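You operate a simulated robot arm through the tools that you are given. There is no shell and no other tool.

Carry out the task below with a simulated robot arm. There is one attempt and no reset: what you move stays moved.

Task
Gauge the pouch on the small sliding tray and sort it.
Fine: over 26 mm it goes in HELD, else in GOOD; lower the plunger on it, raise it again, and bring that tray back to the middle; the other pouches stay.

Only the result counts: the job must be done as asked and must still hold three seconds after the hand-in. Knocking over, shifting, dropping, spilling or breaking anything else fails it.

Robot
A 7-joint arm with a two-finger parallel gripper, fixed in place. Base frame: the origin is at the foot of the arm, x ahead of it, y to its left, z up; the work surface is at about z = 0.8. Readings come in m, degrees, newtons and seconds.
Its first joint turns from -132.0 to 132.0 degrees. Payload 3.91 kg.
Tool frame: the origin (TCP) lies between the finger pads and is the grasp point; the fingertips stand 0.03 m ahead of it; z points along the fingers, y is the line along which they close. The gripper opens to 0.11 m. The fingers are 0.02 m wide and 0.01 m thick; the gripper's body (0.048 by 0.112 m) begins 0.055 m behind the TCP.
Orientation is that of the tool frame in the base frame, as a unit quaternion [w, x, y, z]. With the fingers straight down and closing along the base's y, the tool's x points along the base's -x, its y along +y and its z along -z.

Tools
- The arm moves only by the tool jog_arm. Its argument "commands" is a list that holds one entry, the list of rows, each a list of 6 numbers: the shift along the tool's x, y, z in units of 250 mm (1.0 is 250 mm), then the turn, a rotation vector about the tool's x, y, z in units of 180 degrees (1.0 is 180 degrees). In form: [[[tx, ty, tz, ax, ay, az], ...]]. A call has 1 to 20 rows; each row is the pose to reach, as a shift and turn from the pose commanded when the call began, along the tool's axes at that moment. "jaw" is the closure, from 0 (fully open) to 1 (shut), set as the call begins (left out, the last holds). A call with a number of a shift or a turn outside -1 to 1 is refused whole. A row lasts 0.2 s, in which the tool goes at most 0.05 m and 8.6 degrees; a call with a longer step from one row to the next is refused whole, and so is a gripper value outside its range. A pose out of reach is approached as far as the arm can. The call stops where the force on the tool passes 60 N (or 10 N more than at its start, if that is more) or the arm is blocked; 0.2 s more then pass. The fingers move at their own pace (about 0.108 m/s each) and stop on an object; they squeeze with about 27 N. The grip force told is the motor's: it shows also when the fingers shut on nothing. Time passes only in rows, and 0.2 s behind the last, so rows that repeat a pose let the fingers close. It gives the time, the measured TCP pose, the force on the tool (base axes), the opening and the grip force at its end, in the units of the frame above (readings bear some noise), with the torque about the TCP (base axes, N m) and any sound that the robot's microphone picked up.
- Cameras (640 x 400 px; columns grow to the right, rows downward): "scene" is fixed at [0.3984, -0.501, 1.5675]; the picture's right is [1.00, -0.09, 0.00], its down [-0.05, -0.50, -0.86] and it looks along [0.08, 0.86, -0.51] (base axes); focal length 354 px, centre (320, 200). "wrist" rides on the gripper at [0.072, 0.017, -0.103] in the tool frame; the picture's right is [-0.23, 0.97, 0.00], its down [-0.76, -0.18, -0.62] and it looks along [-0.61, -0.14, 0.78] (tool axes); focal length 222 px, centre (320, 200). There is no depth. A picture from a camera that has moved, and an enlarged one, comes with that camera's place and axes in the base frame and with its lens.
- get_image(camera): a new picture of that camera. No time passes.
- inspect(camera, box): a new picture of the part [left, top, right, bottom] of that camera's present view, enlarged. No time passes.
- job_done(): hands the job in; it is judged then, once.

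Nothing tells you positions but the pictures and the camera data. Unless the task says otherwise, let go and move clear before handing in.

The tools are called after "Emit:" as name(argument=value, ...) on one line, values as JSON. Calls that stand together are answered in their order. jog_arm: Moves the arm, as the interface text tells. Its arguments: {"type":"object","properties":{"commands":{"type":"array","items":{"type":"array","items":{"type":"array","items":{"type":"number"}}}},"jaw":{"type":"number"}},"required":["commands"]} The other tools are called the same way: get_image (camera) takes a picture; inspect (camera, box) takes an enlarged picture of a part of a camera's view; job_done () hands the job in.

At the start:

```text
time_s: 0.0
eef_pos: [0.5443, 0.3737, 1.1394]
orientation: [0.0, 0.0, 1.0, 0.001]
force: [-0.7, 0.5, 0.0]
torque: [-0.02, 0.01, 0.02]
opening: 0.1098
finger_force: 0.0
```

scene: 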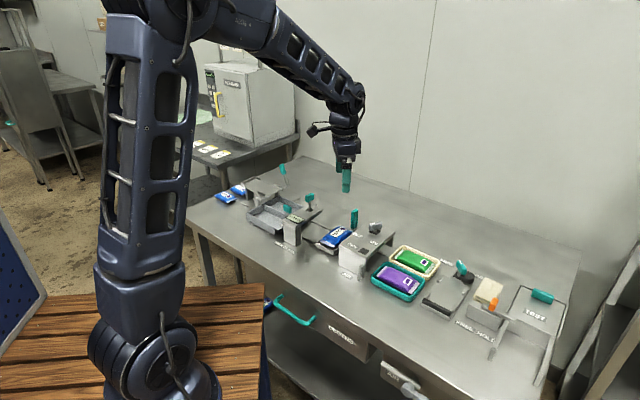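
wrist: 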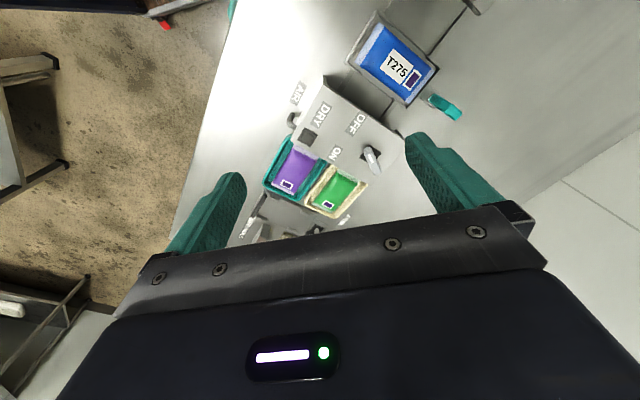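

I see a table with several stations: trays, pouches, a switch box, and what looks like a gauge with a plunger. I will enlarge parts of the scene to identify each one.

Emit:
inspect(camera="scene", box=[180, 150, 340, 250])

Emit:
inspect(camera="scene", box=[300, 190, 460, 290])

Emit:
inspect(camera="scene", box=[420, 240, 580, 340])

Emit:
inspect(camera="wrist", box=[220, 0, 480, 240])

```text
4.00 times, centred on (260, 200) of scene
camera zoom: at [0.3984, -0.501, 1.5675], right [1.0, -0.09, 0.0], down [-0.05, -0.5, -0.86], along [0.08, 0.86, -0.51], focal length 1416 px, centre (560, 200)
```

zoom: 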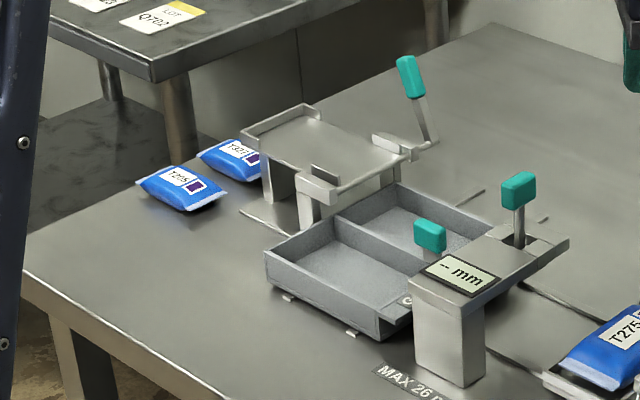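

```text
4.00 times, centred on (380, 240) of scene
camera zoom: at [0.3984, -0.501, 1.5675], right [1.0, -0.09, 0.0], down [-0.05, -0.5, -0.86], along [0.08, 0.86, -0.51], focal length 1416 px, centre (80, 40)
```

zoom: 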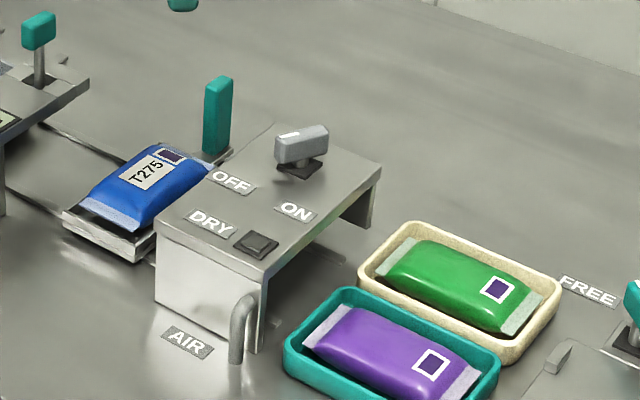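

```text
4.00 times, centred on (500, 290) of scene
camera zoom: at [0.3984, -0.501, 1.5675], right [1.0, -0.09, 0.0], down [-0.05, -0.5, -0.86], along [0.08, 0.86, -0.51], focal length 1416 px, centre (-400, -160)
```

zoom: 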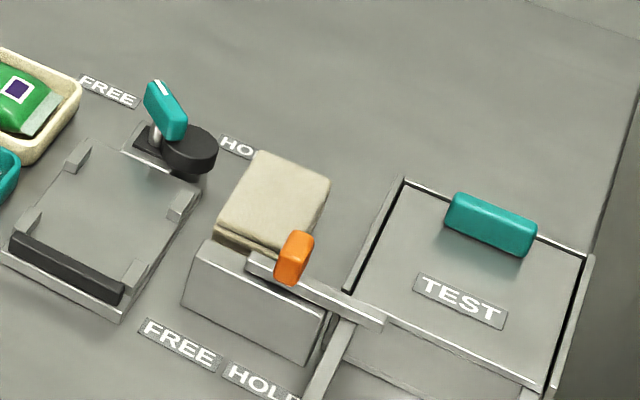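

```text
1.67 times, centred on (350, 120) of wrist
camera zoom: at [0.4723, 0.3888, 1.2425], right [0.23, 0.97, 0.0], down [0.76, -0.18, 0.62], along [0.61, -0.14, -0.78], focal length 370 px, centre (270, 333)
```

zoom: 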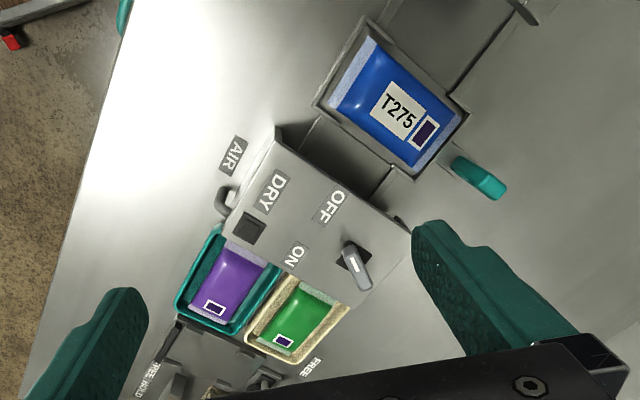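

The small tray with the blue T275 pouch sits near (0.55, 0.49), with the gauge ("-- mm", "MAX 26 mm") to its left. Beyond that are a two-compartment bin and a platform. I'll turn the wrist camera to look over the left part of the table.

Emit:
jog_arm(commands=[[[0.089, 0.028, -0.022, 0, 0, -0.0455], [0.177, 0.055, -0.044, 0, 0, -0.0909], [0.266, 0.083, -0.065, 0, 0, -0.1364], [0.355, 0.11, -0.087, 0, 0, -0.1818], [0.444, 0.138, -0.109, 0, 0, -0.2273], [0.532, 0.166, -0.131, 0, 0, -0.2727], [0.621, 0.193, -0.153, 0, 0, -0.3182], [0.71, 0.221, -0.175, 0, 0, -0.3636], [0.798, 0.249, -0.196, 0, 0, -0.4091], [0.887, 0.276, -0.218, 0, 0, -0.4545], [0.976, 0.304, -0.24, 0, 0, -0.5], [0.976, 0.304, -0.24, 0, 0, -0.5]]])

```text
time_s: 2.6
eef_pos: [0.2981, 0.45, 1.1976]
orientation: [0.0, 0.708, -0.707, 0.0]
force: [-0.5, -0.3, -0.4]
torque: [-0.01, -0.01, 0.02]
opening: 0.11
finger_force: 0.0
```

The arm is now above the left side of the table. I'll look at the bins and the gauge from here.

Emit:
get_image(camera="wrist")

Emit:
get_image(camera="scene")

```text
taken
camera wrist: at [0.2835, 0.3763, 1.3023], right [-0.97, 0.23, 0.0], down [0.18, 0.76, 0.62], along [0.14, 0.61, -0.78], focal length 222 px, centre (320, 200)
```

wrist: 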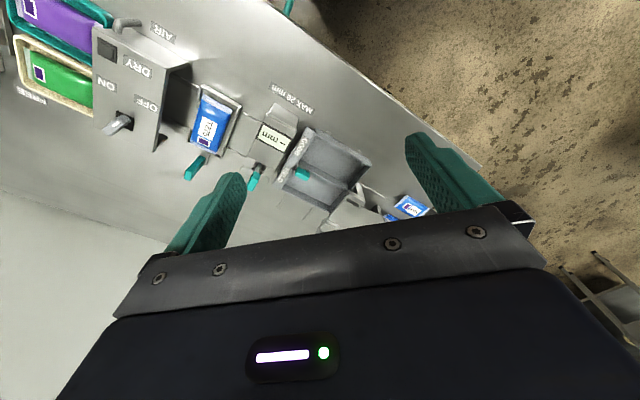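

```text
taken
```

scene: 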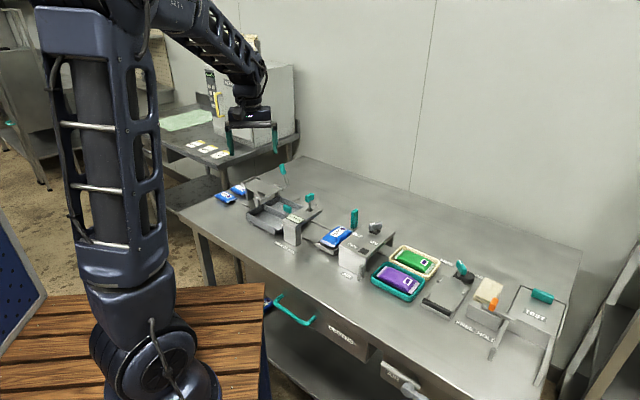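

From here the gauge, bin and platform are visible. I'll enlarge this view to find the labels and mechanisms.

Emit:
inspect(camera="wrist", box=[180, 70, 340, 190])

Emit:
inspect(camera="wrist", box=[280, 110, 440, 240])

Emit:
inspect(camera="scene", box=[210, 155, 330, 255])

Emit:
inspect(camera="scene", box=[260, 280, 420, 400])

```text
3.33 times, centred on (260, 130) of wrist
camera zoom: at [0.2835, 0.3763, 1.3023], right [-0.97, 0.23, 0.0], down [0.18, 0.76, 0.62], along [0.14, 0.61, -0.78], focal length 740 px, centre (520, 433)
```

zoom: 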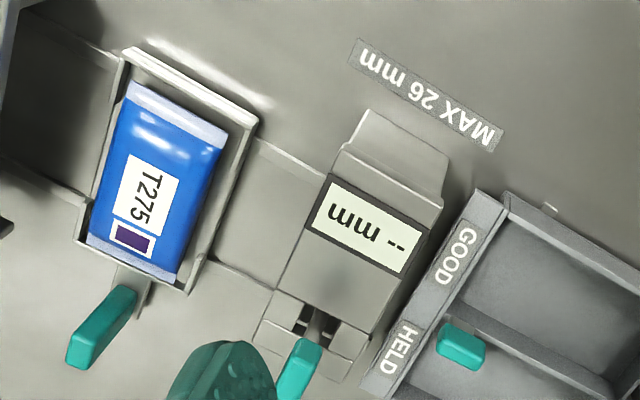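

```text
3.08 times, centred on (360, 175) of wrist
camera zoom: at [0.2835, 0.3763, 1.3023], right [-0.97, 0.23, 0.0], down [0.18, 0.76, 0.62], along [0.14, 0.61, -0.78], focal length 684 px, centre (197, 277)
```

zoom: 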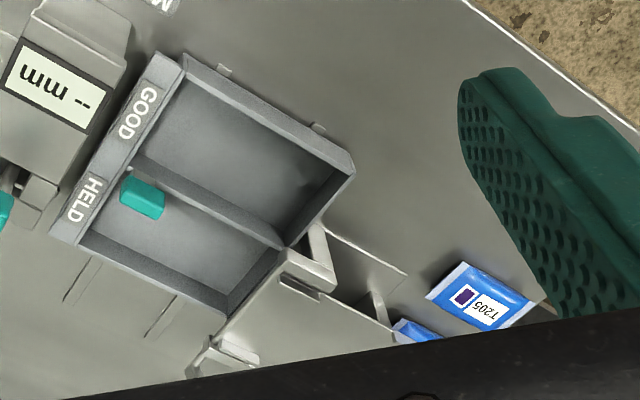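

```text
4.00 times, centred on (270, 205) of scene
camera zoom: at [0.3984, -0.501, 1.5675], right [1.0, -0.09, 0.0], down [-0.05, -0.5, -0.86], along [0.08, 0.86, -0.51], focal length 1416 px, centre (520, 180)
```

zoom: 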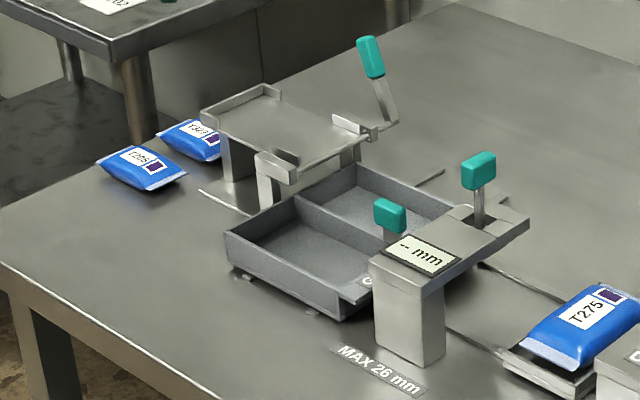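

```text
3.33 times, centred on (340, 340) of scene
camera zoom: at [0.3984, -0.501, 1.5675], right [1.0, -0.09, 0.0], down [-0.05, -0.5, -0.86], along [0.08, 0.86, -0.51], focal length 1180 px, centre (253, -267)
```

zoom: 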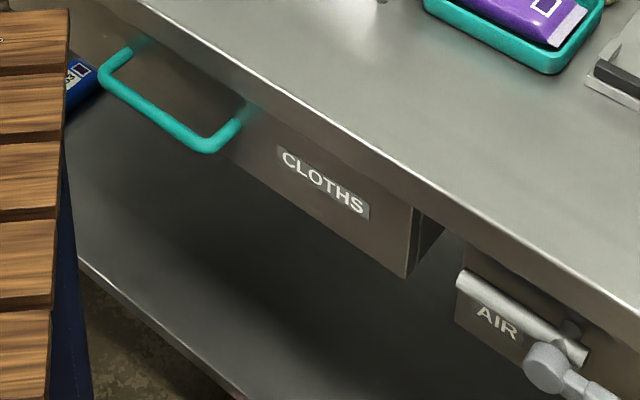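

The bin has two compartments: GOOD in front and HELD at the back. The whole row of stations runs diagonally, with the table turned about -45°. I'll turn the tool to face the table squarely and look more closely at the gauge and tray.

Emit:
jog_arm(commands=[[[-0.067, -0.101, 0.032, 0, 0, 0.0417], [-0.133, -0.203, 0.064, 0, 0, 0.0833], [-0.2, -0.304, 0.096, 0, 0, 0.125], [-0.267, -0.405, 0.128, 0, 0, 0.1667], [-0.333, -0.507, 0.16, 0, 0, 0.2083], [-0.4, -0.608, 0.192, 0, 0, 0.25], [-0.4, -0.608, 0.192, 0, 0, 0.25]]])

Emit:
get_image(camera="wrist")

Emit:
inspect(camera="wrist", box=[220, 0, 420, 200])

Emit:
get_image(camera="scene")

```text
time_s: 4.2
eef_pos: [0.4514, 0.5502, 1.1504]
orientation: [0.0, -0.382, 0.924, 0.0]
force: [1.0, 0.1, 0.3]
torque: [0.03, -0.02, 0.0]
opening: 0.1097
finger_force: 0.0
```

```text
taken
camera wrist: at [0.3893, 0.5093, 1.2549], right [-0.53, 0.85, 0.0], down [0.66, 0.41, 0.62], along [0.53, 0.33, -0.78], focal length 222 px, centre (320, 200)
```

wrist: 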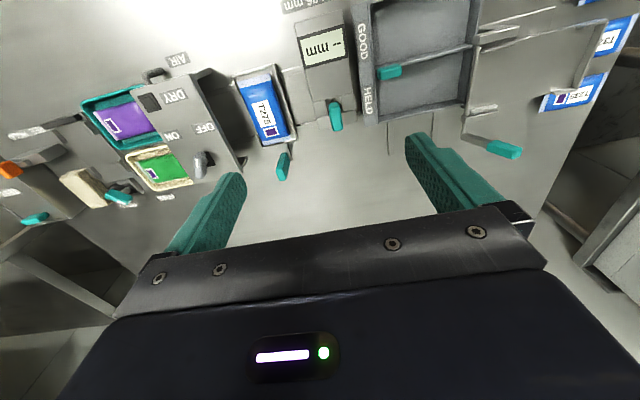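

```text
2.00 times, centred on (320, 100) of wrist
camera zoom: at [0.3893, 0.5093, 1.2549], right [-0.53, 0.85, 0.0], down [0.66, 0.41, 0.62], along [0.53, 0.33, -0.78], focal length 444 px, centre (320, 400)
```

zoom: 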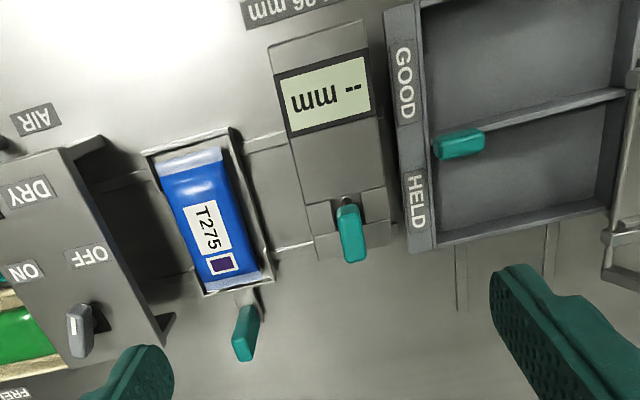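

```text
taken
```

scene: 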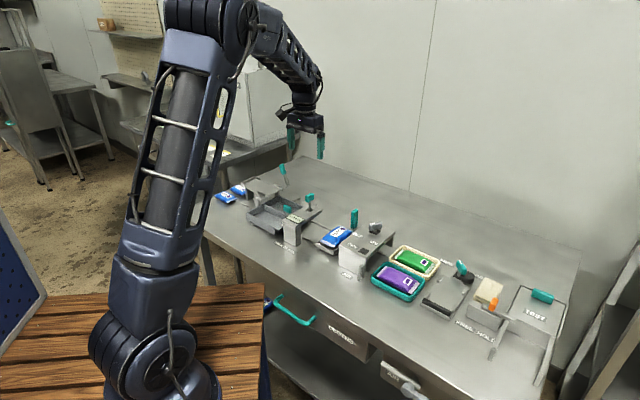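

The tray slides along the table's row toward the gauge on its left, and the plunger has a teal knob over the end of the gauge arm. I'll zoom tightly on the gauge, the tray handle and the bin to get their geometry.

Emit:
inspect(camera="scene", box=[275, 185, 335, 255])

Emit:
inspect(camera="scene", box=[310, 200, 390, 260])

Emit:
inspect(camera="wrist", box=[290, 20, 370, 140])

Emit:
inspect(camera="wrist", box=[220, 60, 310, 200])

```text
5.71 times, centred on (305, 220) of scene
camera zoom: at [0.3984, -0.501, 1.5675], right [1.0, -0.09, 0.0], down [-0.05, -0.5, -0.86], along [0.08, 0.86, -0.51], focal length 2022 px, centre (406, 86)
```

zoom: 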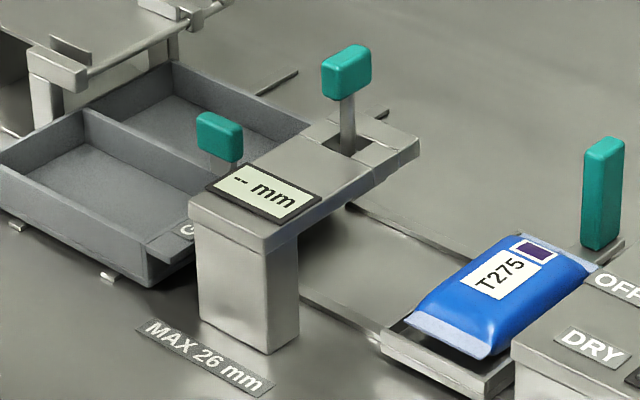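

```text
6.67 times, centred on (350, 230) of scene
camera zoom: at [0.3984, -0.501, 1.5675], right [1.0, -0.09, 0.0], down [-0.05, -0.5, -0.86], along [0.08, 0.86, -0.51], focal length 2359 px, centre (120, 0)
```

zoom: 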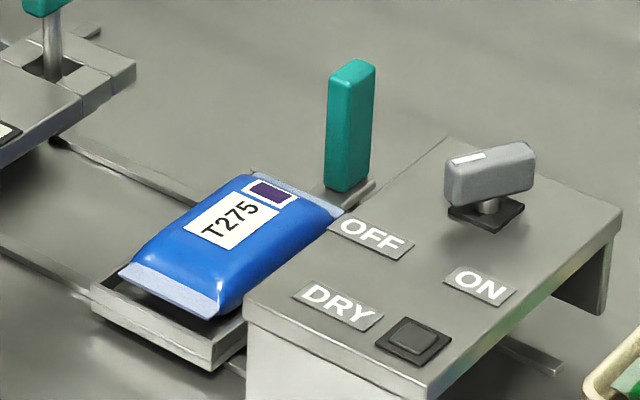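

```text
3.33 times, centred on (330, 80) of wrist
camera zoom: at [0.3893, 0.5093, 1.2549], right [-0.53, 0.85, 0.0], down [0.66, 0.41, 0.62], along [0.53, 0.33, -0.78], focal length 740 px, centre (287, 600)
```

zoom: 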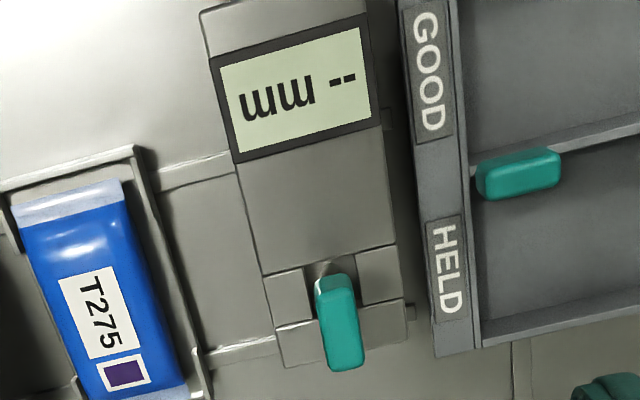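

```text
2.86 times, centred on (265, 130) of wrist
camera zoom: at [0.3893, 0.5093, 1.2549], right [-0.53, 0.85, 0.0], down [0.66, 0.41, 0.62], along [0.53, 0.33, -0.78], focal length 635 px, centre (477, 400)
```

zoom: 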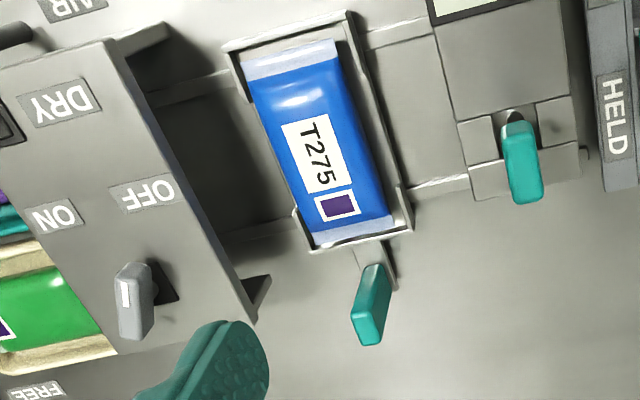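

Triangulating between the two cameras puts the tray handle top near z ≈ 0.888 and the plunger knob top near z ≈ 0.955. The gauge arm top is near z ≈ 0.884. I'll check the gripper and its camera housing for clearance, and look at the bin and platform.

Emit:
inspect(camera="scene", box=[260, 60, 350, 170])

Emit:
inspect(camera="scene", box=[205, 160, 305, 250])

Emit:
inspect(camera="wrist", box=[350, 0, 610, 170])

```text
3.64 times, centred on (305, 115) of scene
camera zoom: at [0.3984, -0.501, 1.5675], right [1.0, -0.09, 0.0], down [-0.05, -0.5, -0.86], along [0.08, 0.86, -0.51], focal length 1287 px, centre (374, 509)
```

zoom: 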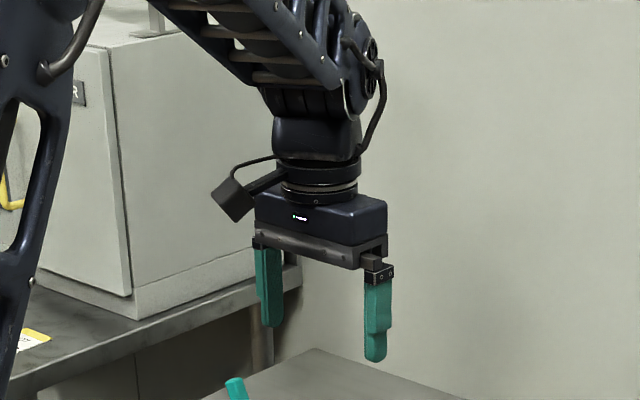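

```text
4.44 times, centred on (255, 205) of scene
camera zoom: at [0.3984, -0.501, 1.5675], right [1.0, -0.09, 0.0], down [-0.05, -0.5, -0.86], along [0.08, 0.86, -0.51], focal length 1573 px, centre (609, 178)
```

zoom: 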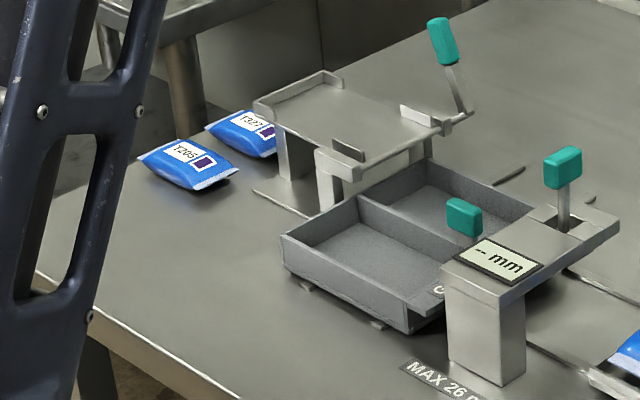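

```text
2.35 times, centred on (480, 85) of wrist
camera zoom: at [0.3893, 0.5093, 1.2549], right [-0.53, 0.85, 0.0], down [0.66, 0.41, 0.62], along [0.53, 0.33, -0.78], focal length 523 px, centre (-56, 471)
```

zoom: 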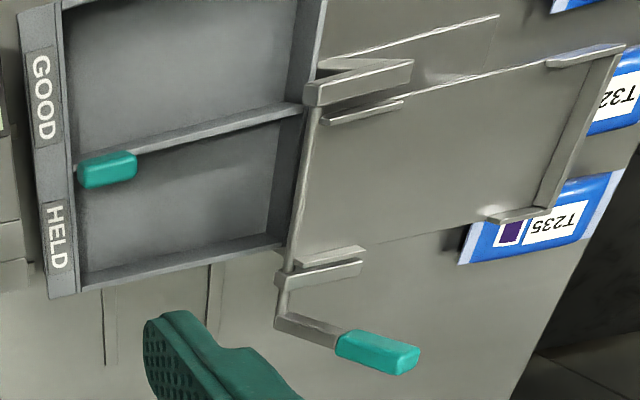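

The camera housing is a small box level with the gripper body, so I can work with the tool facing the table. I'll move above the tray handle at about (0.628, 0.571), staying high and then lowering partway with the jaws half open.

Emit:
jog_arm(commands=[[[-0.14, -0.11, 0, 0, 0, 0], [-0.28, -0.22, 0, 0, 0, 0], [-0.42, -0.33, 0, 0, 0, 0], [-0.56, -0.44, 0, 0, 0, 0], [-0.56, -0.44, 0.18, 0, 0, 0], [-0.56, -0.44, 0.36, 0, 0, 0], [-0.56, -0.44, 0.54, 0, 0, 0], [-0.56, -0.44, 0.72, 0, 0, 0], [-0.56, -0.44, 0.72, 0, 0, 0]]], jaw=0.4)

Emit:
get_image(camera="wrist")

Emit:
inspect(camera="scene", box=[280, 150, 420, 270])

```text
time_s: 6.2
eef_pos: [0.6279, 0.5707, 0.9698]
orientation: [0.001, -0.383, 0.924, 0.0]
force: [-0.2, -0.1, 0.4]
torque: [0.01, -0.01, 0.02]
opening: 0.0662
finger_force: 0.1
```

```text
taken
camera wrist: at [0.5663, 0.5304, 1.0738], right [-0.53, 0.85, 0.0], down [0.66, 0.41, 0.62], along [0.53, 0.33, -0.78], focal length 222 px, centre (320, 200)
```

wrist: 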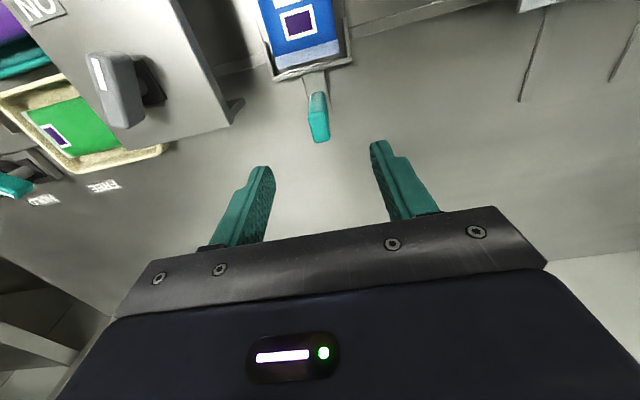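

```text
3.33 times, centred on (350, 210) of scene
camera zoom: at [0.3984, -0.501, 1.5675], right [1.0, -0.09, 0.0], down [-0.05, -0.5, -0.86], along [0.08, 0.86, -0.51], focal length 1180 px, centre (220, 167)
```

zoom: 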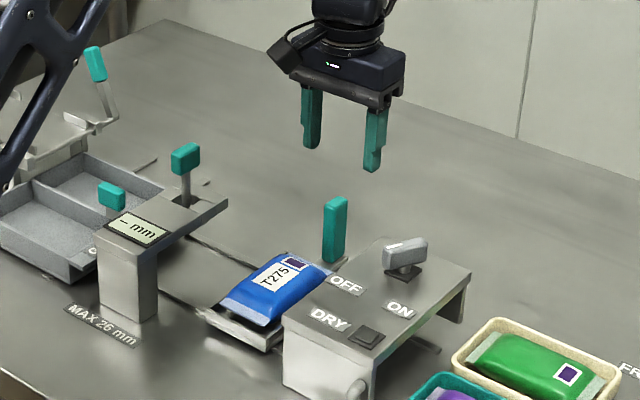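

The handle top measures at about U=0.041, V=0.844 in table axes, right between the fingers. I'll lower straight down around it and then close the jaws.

Emit:
jog_arm(commands=[[[0, -0.005, 0.12, 0, 0, 0], [0, -0.005, 0.24, 0, 0, 0], [0, -0.005, 0.34, 0, 0, 0], [0, -0.005, 0.34, 0, 0, 0]]])

Emit:
inspect(camera="scene", box=[280, 150, 420, 270])

Emit:
get_image(camera="wrist")

```text
time_s: 7.2
eef_pos: [0.6289, 0.5701, 0.8856]
orientation: [0.0, -0.383, 0.924, 0.0]
force: [-0.3, -0.3, 0.1]
torque: [0.03, -0.01, -0.02]
opening: 0.0662
finger_force: 0.1
```

```text
3.33 times, centred on (350, 210) of scene
camera zoom: at [0.3984, -0.501, 1.5675], right [1.0, -0.09, 0.0], down [-0.05, -0.5, -0.86], along [0.08, 0.86, -0.51], focal length 1180 px, centre (220, 167)
```

zoom: 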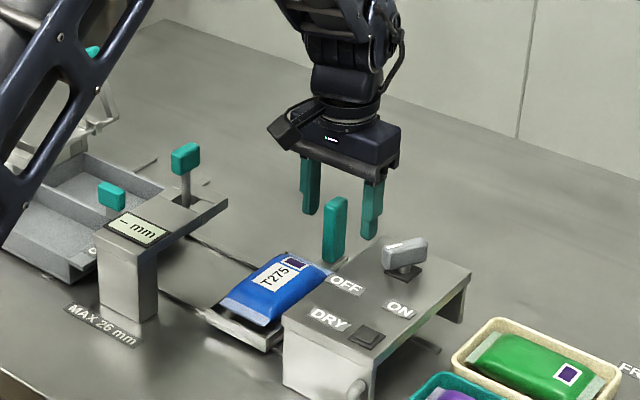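

```text
taken
camera wrist: at [0.5682, 0.5292, 0.9898], right [-0.53, 0.85, 0.0], down [0.66, 0.41, 0.62], along [0.53, 0.33, -0.78], focal length 222 px, centre (320, 200)
```

wrist: 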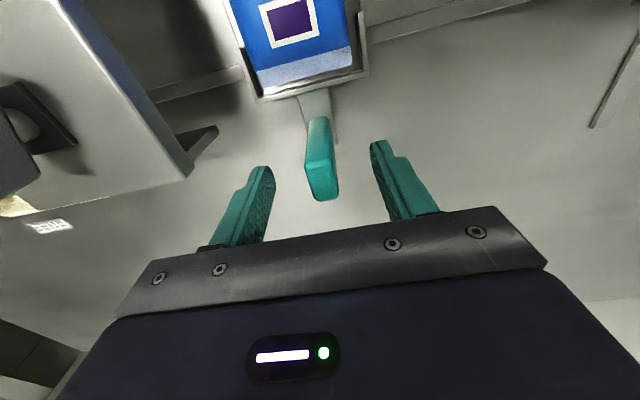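

The TCP sits right at the handle top. I'll close the jaws on the handle.

Emit:
jog_arm(commands=[[[0, 0, 0, 0, 0, 0], [0, 0, 0, 0, 0, 0], [0, 0, 0, 0, 0, 0], [0, 0, 0, 0, 0, 0]]], jaw=1.0)

Emit:
get_image(camera="wrist")

```text
time_s: 8.2
eef_pos: [0.6306, 0.57, 0.8858]
orientation: [0.0, -0.382, 0.924, -0.001]
force: [-1.8, 1.1, -2.5]
torque: [0.41, -0.34, 0.05]
opening: 0.0161
finger_force: 45.1
```

```text
taken
camera wrist: at [0.5682, 0.5293, 0.9899], right [-0.53, 0.85, 0.0], down [0.66, 0.41, 0.62], along [0.53, 0.33, -0.78], focal length 222 px, centre (320, 200)
```

wrist: 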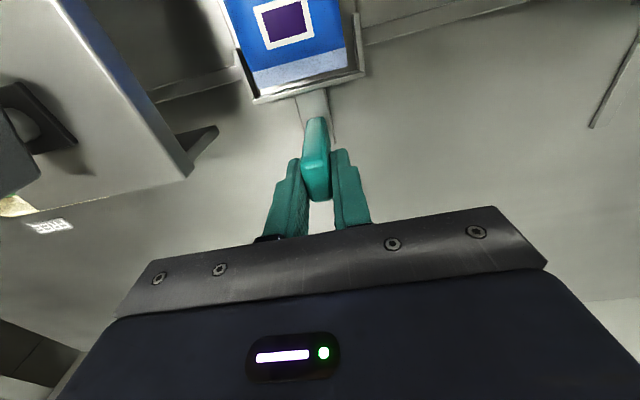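

I'm holding the 16 mm wide handle firmly. I'll slide the tray left along its rail toward the gauge, half the way first.

Emit:
jog_arm(commands=[[[0, 0.04, 0, 0, 0, 0], [0, 0.08, 0, 0, 0, 0], [0, 0.12, 0, 0, 0, 0], [0, 0.16, 0, 0, 0, 0], [0, 0.2, 0, 0, 0, 0], [0, 0.24, 0, 0, 0, 0], [0, 0.24, 0, 0, 0, 0]]])

Emit:
get_image(camera="wrist")

Emit:
inspect(camera="scene", box=[270, 160, 390, 260])

```text
time_s: 9.8
eef_pos: [0.5893, 0.6125, 0.8849]
orientation: [0.002, -0.382, 0.924, 0.0]
force: [12.6, 15.3, 9.4]
torque: [-0.28, 0.05, 0.01]
opening: 0.0159
finger_force: 44.9
```

```text
taken
camera wrist: at [0.5254, 0.5718, 0.9897], right [-0.53, 0.85, 0.0], down [0.66, 0.41, 0.62], along [0.53, 0.33, -0.78], focal length 222 px, centre (320, 200)
```

wrist: 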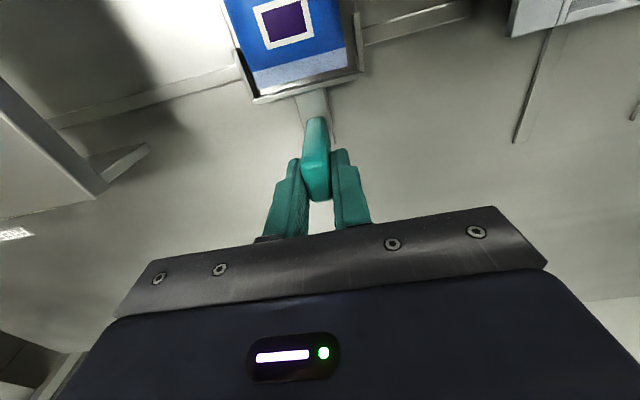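

```text
4.00 times, centred on (330, 210) of scene
camera zoom: at [0.3984, -0.501, 1.5675], right [1.0, -0.09, 0.0], down [-0.05, -0.5, -0.86], along [0.08, 0.86, -0.51], focal length 1416 px, centre (280, 160)
```

zoom: 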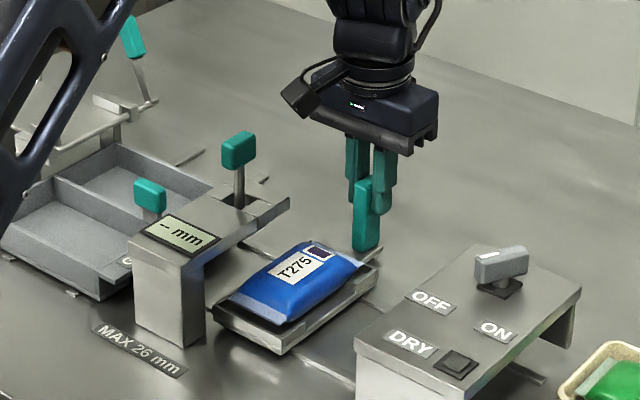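

The tray slides well, with only a small sideways load of about 20 N, which suggests the rail is turned slightly from my axis. I'll ease outward a little and bring the tray the rest of the way under the plunger.

Emit:
jog_arm(commands=[[[-0.004, 0.02, 0, 0, 0, 0], [-0.005, 0.06, 0, 0, 0, 0], [-0.006, 0.1, 0, 0, 0, 0], [-0.006, 0.14, 0, 0, 0, 0], [-0.007, 0.18, 0, 0, 0, 0], [-0.007, 0.21, 0, 0, 0, 0], [-0.007, 0.21, 0, 0, 0, 0]]])

Emit:
get_image(camera="wrist")

Emit:
inspect(camera="scene", box=[270, 170, 370, 250])

```text
time_s: 11.4
eef_pos: [0.5493, 0.6508, 0.8854]
orientation: [0.0, -0.383, 0.924, 0.0]
force: [-11.5, -10.3, 13.6]
torque: [0.09, 0.03, 0.03]
opening: 0.016
finger_force: 44.9
```

```text
taken
camera wrist: at [0.4881, 0.6094, 0.9899], right [-0.53, 0.85, 0.0], down [0.66, 0.41, 0.62], along [0.53, 0.33, -0.78], focal length 222 px, centre (320, 200)
```

wrist: 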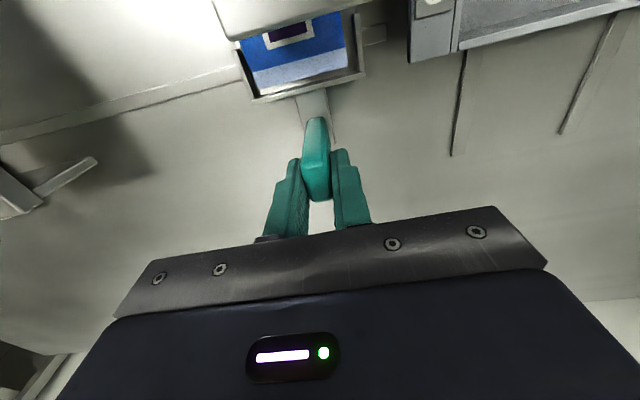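

```text
5.00 times, centred on (320, 210) of scene
camera zoom: at [0.3984, -0.501, 1.5675], right [1.0, -0.09, 0.0], down [-0.05, -0.5, -0.86], along [0.08, 0.86, -0.51], focal length 1770 px, centre (320, 150)
```

zoom: 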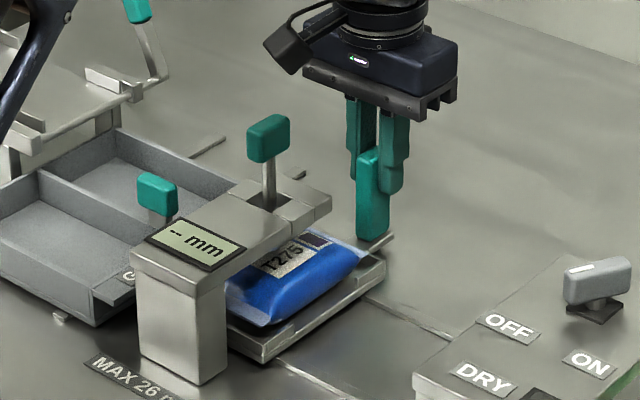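

The tray is nearly under the gauge arm, with about 10 mm left to centre the pouch under the plunger. I'll finish in small steps and ease the sideways load.

Emit:
jog_arm(commands=[[[0.002, 0.01, 0, 0, 0, 0], [0.002, 0.02, 0, 0, 0, 0], [0.002, 0.03, 0, 0, 0, 0], [0.002, 0.038, 0, 0, 0, 0], [0.002, 0.038, 0, 0, 0, 0]]])

Emit:
get_image(camera="wrist")

Emit:
inspect(camera="scene", box=[270, 170, 370, 250])

Emit:
inspect(camera="wrist", box=[200, 0, 420, 140])

```text
time_s: 12.6
eef_pos: [0.544, 0.6577, 0.8859]
orientation: [0.0, -0.383, 0.924, 0.0]
force: [-14.5, -13.4, 11.4]
torque: [-0.36, 0.32, -0.13]
opening: 0.0162
finger_force: 45.1
```

```text
taken
camera wrist: at [0.4813, 0.6162, 0.9898], right [-0.53, 0.85, 0.0], down [0.66, 0.41, 0.62], along [0.53, 0.33, -0.78], focal length 222 px, centre (320, 200)
```

wrist: 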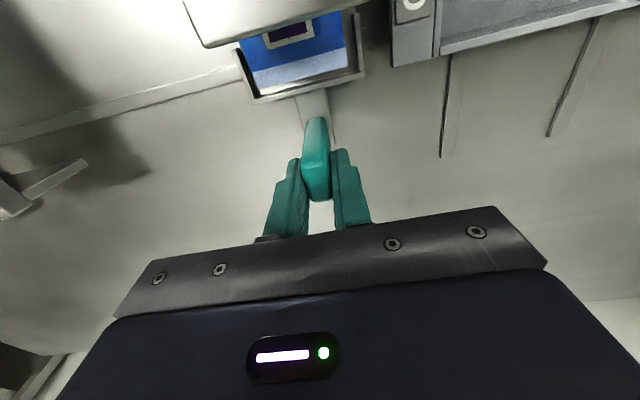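

```text
5.00 times, centred on (320, 210) of scene
camera zoom: at [0.3984, -0.501, 1.5675], right [1.0, -0.09, 0.0], down [-0.05, -0.5, -0.86], along [0.08, 0.86, -0.51], focal length 1770 px, centre (320, 150)
```

zoom: 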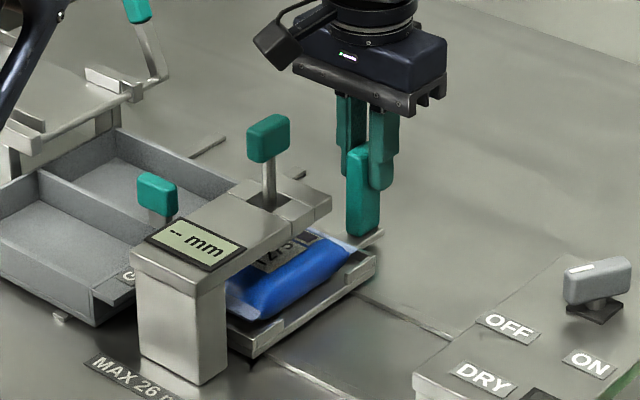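

```text
2.86 times, centred on (310, 70) of wrist
camera zoom: at [0.4813, 0.6162, 0.9898], right [-0.53, 0.85, 0.0], down [0.66, 0.41, 0.62], along [0.53, 0.33, -0.78], focal length 635 px, centre (349, 571)
```

zoom: 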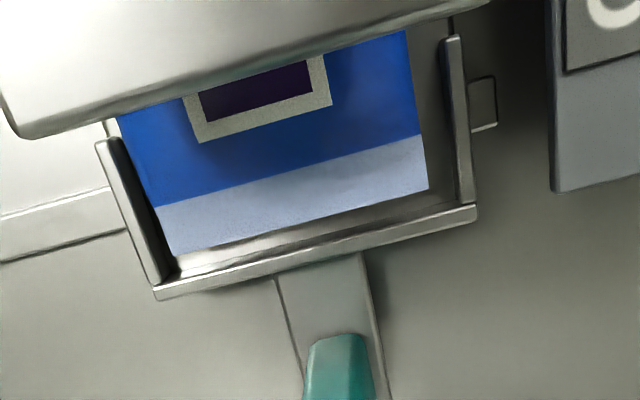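

The tray is under the arm, but its centre looks about 3–4 mm short of the plunger's line. I'll nudge it a bit further and watch for a stop.

Emit:
jog_arm(commands=[[[0.003, 0.004, 0, 0, 0, 0], [0.003, 0.008, 0, 0, 0, 0], [0.003, 0.012, 0, 0, 0, 0], [0.003, 0.014, 0, 0, 0, 0], [0.003, 0.014, 0, 0, 0, 0]]])

Emit:
inspect(camera="wrist", box=[200, 0, 420, 140])

```text
time_s: 13.8
eef_pos: [0.5405, 0.6586, 0.8862]
orientation: [0.001, -0.382, 0.924, 0.0]
force: [-1.1, -1.6, 5.1]
torque: [0.03, -0.03, 0.0]
opening: 0.0158
finger_force: 44.8
```

```text
2.86 times, centred on (310, 70) of wrist
camera zoom: at [0.4793, 0.618, 0.9897], right [-0.53, 0.85, 0.0], down [0.66, 0.41, 0.62], along [0.53, 0.33, -0.78], focal length 635 px, centre (349, 571)
```

zoom: 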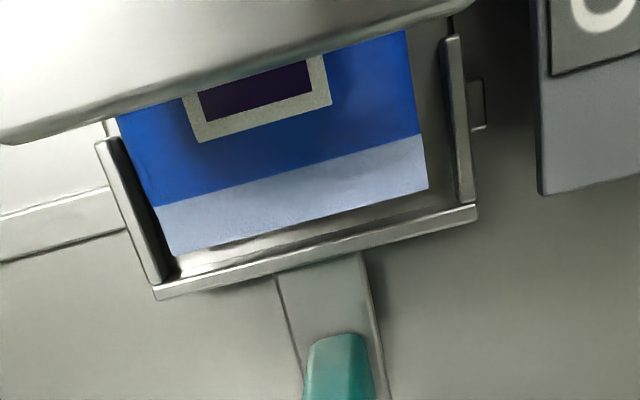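

There's no stop yet and the forces are low. I'll nudge it another 2 mm.

Emit:
jog_arm(commands=[[[0, 0.003, 0, 0, 0, 0], [0, 0.006, 0, 0, 0, 0], [0, 0.008, 0, 0, 0, 0], [0, 0.008, 0, 0, 0, 0]]])

Emit:
inspect(camera="wrist", box=[200, 0, 420, 140])

Emit:
inspect(camera="scene", box=[280, 180, 350, 240])

```text
time_s: 14.8
eef_pos: [0.5401, 0.6595, 0.8852]
orientation: [0.001, -0.382, 0.924, 0.0]
force: [3.7, 1.6, 10.5]
torque: [-0.24, 0.14, 0.12]
opening: 0.0159
finger_force: 44.9
```

```text
2.86 times, centred on (310, 70) of wrist
camera zoom: at [0.478, 0.6193, 0.9897], right [-0.53, 0.85, 0.0], down [0.66, 0.41, 0.62], along [0.53, 0.33, -0.78], focal length 635 px, centre (349, 571)
```

zoom: 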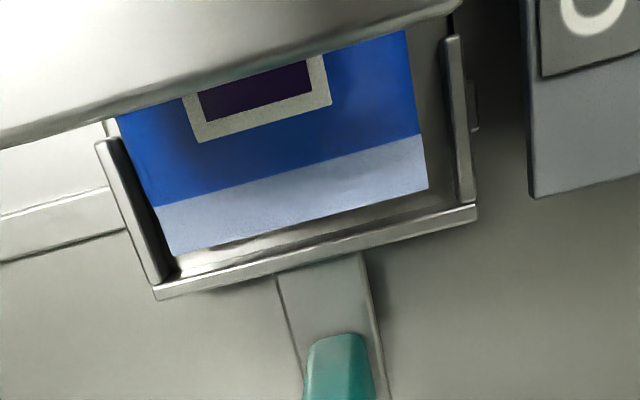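

```text
6.67 times, centred on (315, 210) of scene
camera zoom: at [0.3984, -0.501, 1.5675], right [1.0, -0.09, 0.0], down [-0.05, -0.5, -0.86], along [0.08, 0.86, -0.51], focal length 2359 px, centre (353, 133)
```

zoom: 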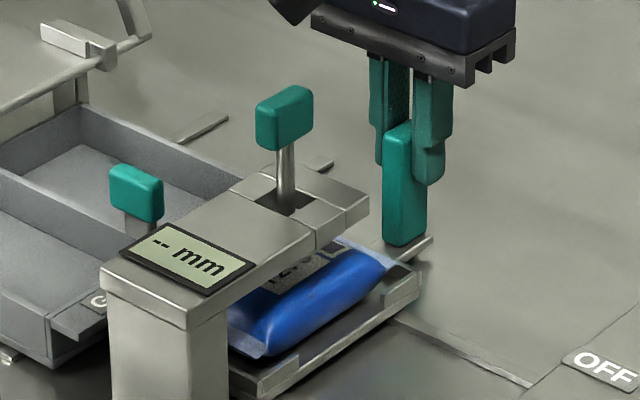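

The tray is centred under the plunger. I'll release the handle, rise straight up, and then shift over to the plunger knob.

Emit:
jog_arm(commands=[[[0, 0, 0, 0, 0, 0], [0, 0, 0, 0, 0, 0], [0, 0, 0, 0, 0, 0], [0, 0, -0.1, 0, 0, 0], [0, 0, -0.26, 0, 0, 0], [0, 0, -0.42, 0, 0, 0], [0, 0, -0.6, 0, 0, 0], [0, 0, -0.6, 0, 0, 0]]], jaw=0.4)

Emit:
get_image(camera="wrist")

Emit:
inspect(camera="scene", box=[270, 170, 370, 250])

```text
time_s: 16.6
eef_pos: [0.5389, 0.6594, 1.0342]
orientation: [0.0, -0.383, 0.924, 0.0]
force: [-0.4, 0.3, 0.0]
torque: [-0.05, 0.02, 0.01]
opening: 0.0661
finger_force: 0.0
```

```text
taken
camera wrist: at [0.4772, 0.619, 1.1396], right [-0.53, 0.85, 0.0], down [0.66, 0.41, 0.62], along [0.53, 0.33, -0.78], focal length 222 px, centre (320, 200)
```

wrist: 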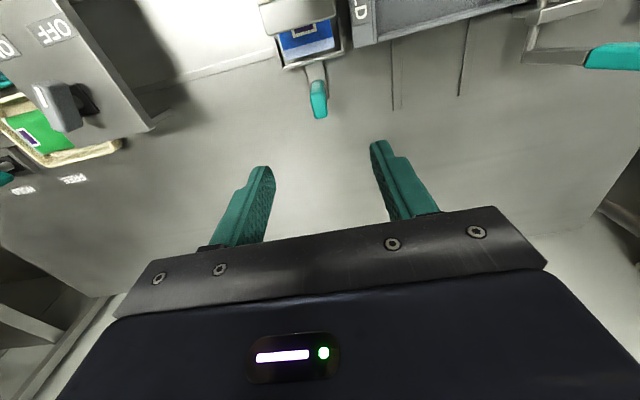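

```text
5.00 times, centred on (320, 210) of scene
camera zoom: at [0.3984, -0.501, 1.5675], right [1.0, -0.09, 0.0], down [-0.05, -0.5, -0.86], along [0.08, 0.86, -0.51], focal length 1770 px, centre (320, 150)
```

zoom: 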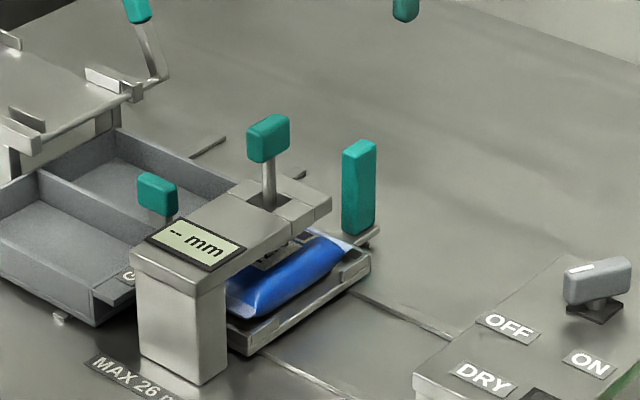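

The tray stays in place with the pouch under the plunger. I'll move above the knob at U≈-0.082, V≈0.735 and check the alignment.

Emit:
jog_arm(commands=[[[0.15, -0.005, 0, 0, 0, 0], [0.3, -0.01, 0, 0, 0, 0], [0.45, -0.015, 0, 0, 0, 0], [0.45, -0.015, 0, 0, 0, 0]]])

Emit:
get_image(camera="wrist")

Emit:
inspect(camera="wrist", box=[240, 0, 400, 200])

```text
time_s: 17.6
eef_pos: [0.4626, 0.5776, 1.034]
orientation: [-0.001, -0.382, 0.924, 0.0]
force: [0.6, 0.0, 0.0]
torque: [0.0, -0.02, 0.03]
opening: 0.0662
finger_force: 0.0
```

```text
taken
camera wrist: at [0.4007, 0.5373, 1.1383], right [-0.53, 0.85, 0.0], down [0.66, 0.41, 0.62], along [0.53, 0.33, -0.78], focal length 222 px, centre (320, 200)
```

wrist: 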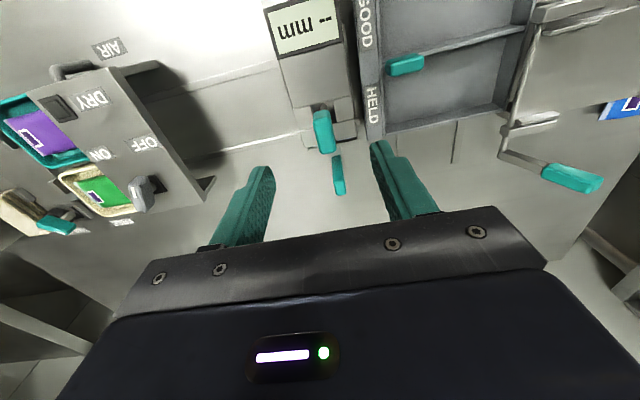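

```text
2.00 times, centred on (320, 100) of wrist
camera zoom: at [0.4007, 0.5373, 1.1383], right [-0.53, 0.85, 0.0], down [0.66, 0.41, 0.62], along [0.53, 0.33, -0.78], focal length 444 px, centre (320, 400)
```

zoom: 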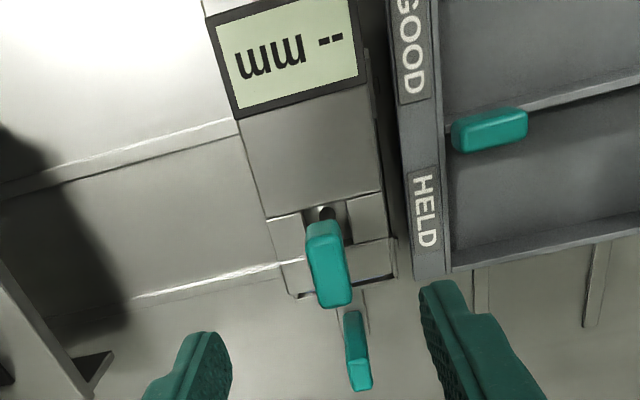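

The knob lines up under the TCP, and the tray handle is at the same U as the knob. I'll lower until the fingertips are at the knob's lower edge, then close on it.

Emit:
jog_arm(commands=[[[0, 0.007, 0.1, 0, 0, 0], [0, 0.007, 0.2, 0, 0, 0], [0, 0.007, 0.3, 0, 0, 0], [0, 0.007, 0.3, 0, 0, 0]]])

Emit:
inspect(camera="scene", box=[270, 150, 370, 250])

Emit:
get_image(camera="wrist")

```text
time_s: 18.6
eef_pos: [0.4606, 0.5807, 0.9593]
orientation: [0.0, -0.382, 0.924, 0.001]
force: [-0.6, 0.0, -0.3]
torque: [0.01, 0.01, 0.03]
opening: 0.0658
finger_force: 0.0
```

```text
4.00 times, centred on (320, 200) of scene
camera zoom: at [0.3984, -0.501, 1.5675], right [1.0, -0.09, 0.0], down [-0.05, -0.5, -0.86], along [0.08, 0.86, -0.51], focal length 1416 px, centre (320, 200)
```

zoom: 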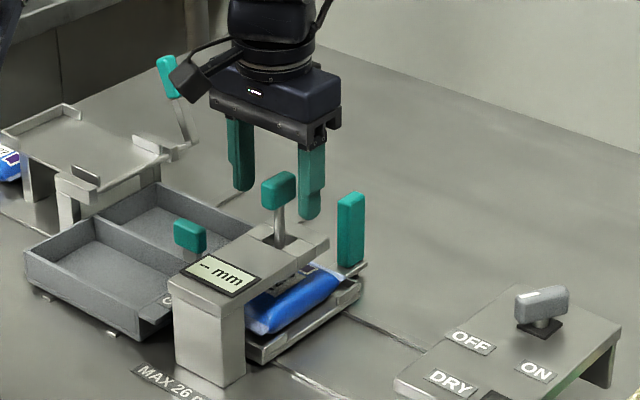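

```text
taken
camera wrist: at [0.399, 0.54, 1.0641], right [-0.53, 0.85, 0.0], down [0.66, 0.41, 0.62], along [0.53, 0.33, -0.78], focal length 222 px, centre (320, 200)
```

wrist: 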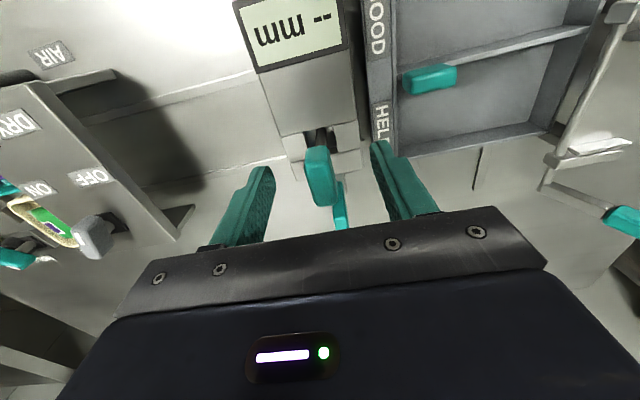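

The knob sits between the fingers, so I'll close on it.

Emit:
jog_arm(commands=[[[0, 0, 0, 0, 0, 0], [0, 0, 0, 0, 0, 0], [0, 0, 0, 0, 0, 0], [0, 0, 0, 0, 0, 0]]], jaw=1.0)

Emit:
inspect(camera="scene", box=[270, 150, 370, 250])

```text
time_s: 19.6
eef_pos: [0.4607, 0.5803, 0.9588]
orientation: [0.001, -0.383, 0.924, 0.0]
force: [-1.5, 3.3, -2.1]
torque: [0.09, -0.03, -0.02]
opening: 0.0156
finger_force: 44.5
```

```text
4.00 times, centred on (320, 200) of scene
camera zoom: at [0.3984, -0.501, 1.5675], right [1.0, -0.09, 0.0], down [-0.05, -0.5, -0.86], along [0.08, 0.86, -0.51], focal length 1416 px, centre (320, 200)
```

zoom: 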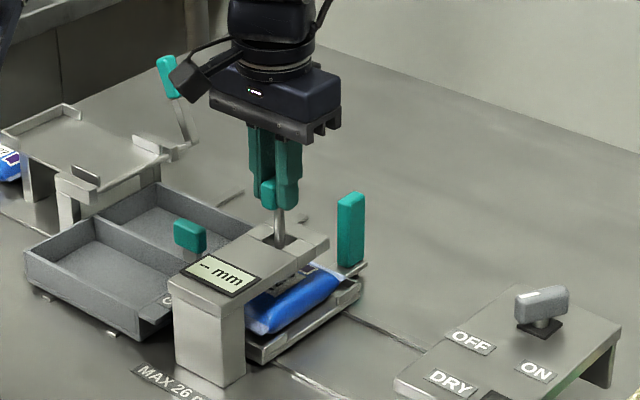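

I have the knob gripped with a 15.6 mm opening. I'll lower the plunger gently in small steps while watching the force and the display.

Emit:
jog_arm(commands=[[[0, 0, 0.01, 0, 0, 0], [0, 0, 0.02, 0, 0, 0], [0, 0, 0.03, 0, 0, 0], [0, 0, 0.04, 0, 0, 0], [0, 0, 0.04, 0, 0, 0]]])

Emit:
inspect(camera="scene", box=[280, 170, 350, 240])

```text
time_s: 20.8
eef_pos: [0.4599, 0.5808, 0.9504]
orientation: [0.002, -0.382, 0.924, 0.001]
force: [-6.2, 23.1, -0.7]
torque: [0.95, -0.47, -0.03]
opening: 0.0156
finger_force: 44.2
```

```text
5.71 times, centred on (315, 205) of scene
camera zoom: at [0.3984, -0.501, 1.5675], right [1.0, -0.09, 0.0], down [-0.05, -0.5, -0.86], along [0.08, 0.86, -0.51], focal length 2022 px, centre (349, 171)
```

zoom: 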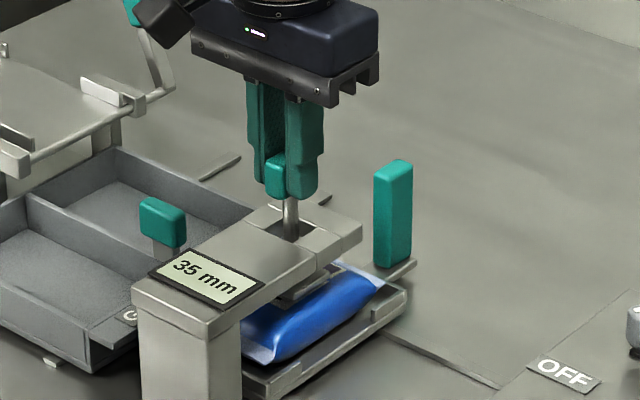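

The display now shows 35 mm as a live gap reading, with the pad still above the pouch. I'll relieve the small sideways load and keep lowering gently until the pad touches.

Emit:
jog_arm(commands=[[[-0.001, 0.002, 0.006, 0, 0, 0], [-0.001, 0.002, 0.012, 0, 0, 0], [-0.001, 0.002, 0.016, 0, 0, 0], [-0.001, 0.002, 0.016, 0, 0, 0]]])

Emit:
inspect(camera="scene", box=[280, 170, 350, 240])

```text
time_s: 21.8
eef_pos: [0.4606, 0.5802, 0.9461]
orientation: [0.0, -0.383, 0.924, 0.001]
force: [-2.8, 22.7, -0.5]
torque: [0.4, 0.09, -0.02]
opening: 0.0155
finger_force: 44.8
```

```text
5.71 times, centred on (315, 205) of scene
camera zoom: at [0.3984, -0.501, 1.5675], right [1.0, -0.09, 0.0], down [-0.05, -0.5, -0.86], along [0.08, 0.86, -0.51], focal length 2022 px, centre (349, 171)
```

zoom: 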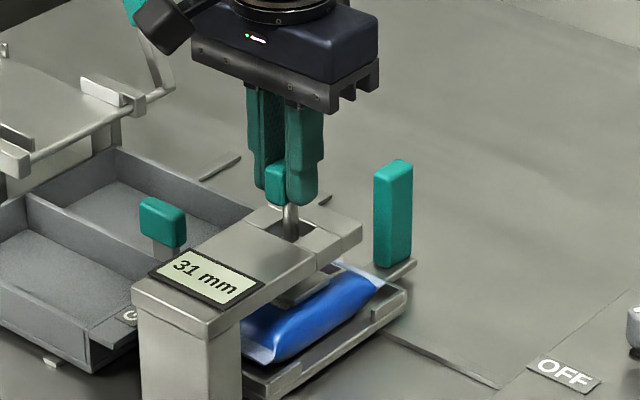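

The reading is 31 mm and there is still no vertical load. I'll lower 1 mm at a time and look for contact.

Emit:
jog_arm(commands=[[[-0.001, 0.002, 0.003, 0, 0, 0], [-0.001, 0.002, 0.006, 0, 0, 0], [-0.001, 0.002, 0.008, 0, 0, 0], [-0.001, 0.002, 0.008, 0, 0, 0]]])

Emit:
inspect(camera="scene", box=[280, 170, 350, 240])

```text
time_s: 22.8
eef_pos: [0.4612, 0.5806, 0.9455]
orientation: [0.001, -0.383, 0.924, 0.001]
force: [-0.3, 14.3, 29.0]
torque: [-0.16, 0.37, -0.03]
opening: 0.0156
finger_force: 45.7
```

```text
5.71 times, centred on (315, 205) of scene
camera zoom: at [0.3984, -0.501, 1.5675], right [1.0, -0.09, 0.0], down [-0.05, -0.5, -0.86], along [0.08, 0.86, -0.51], focal length 2022 px, centre (349, 171)
```

zoom: 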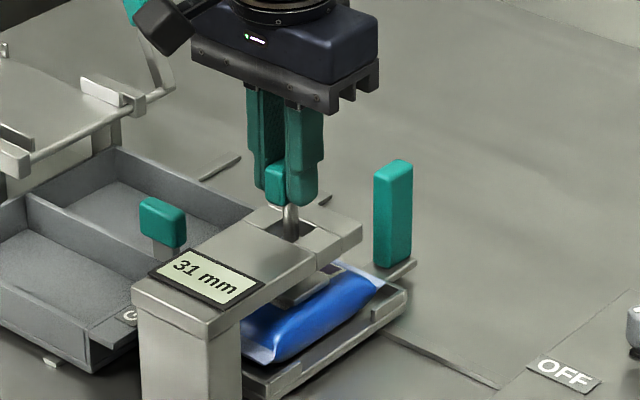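

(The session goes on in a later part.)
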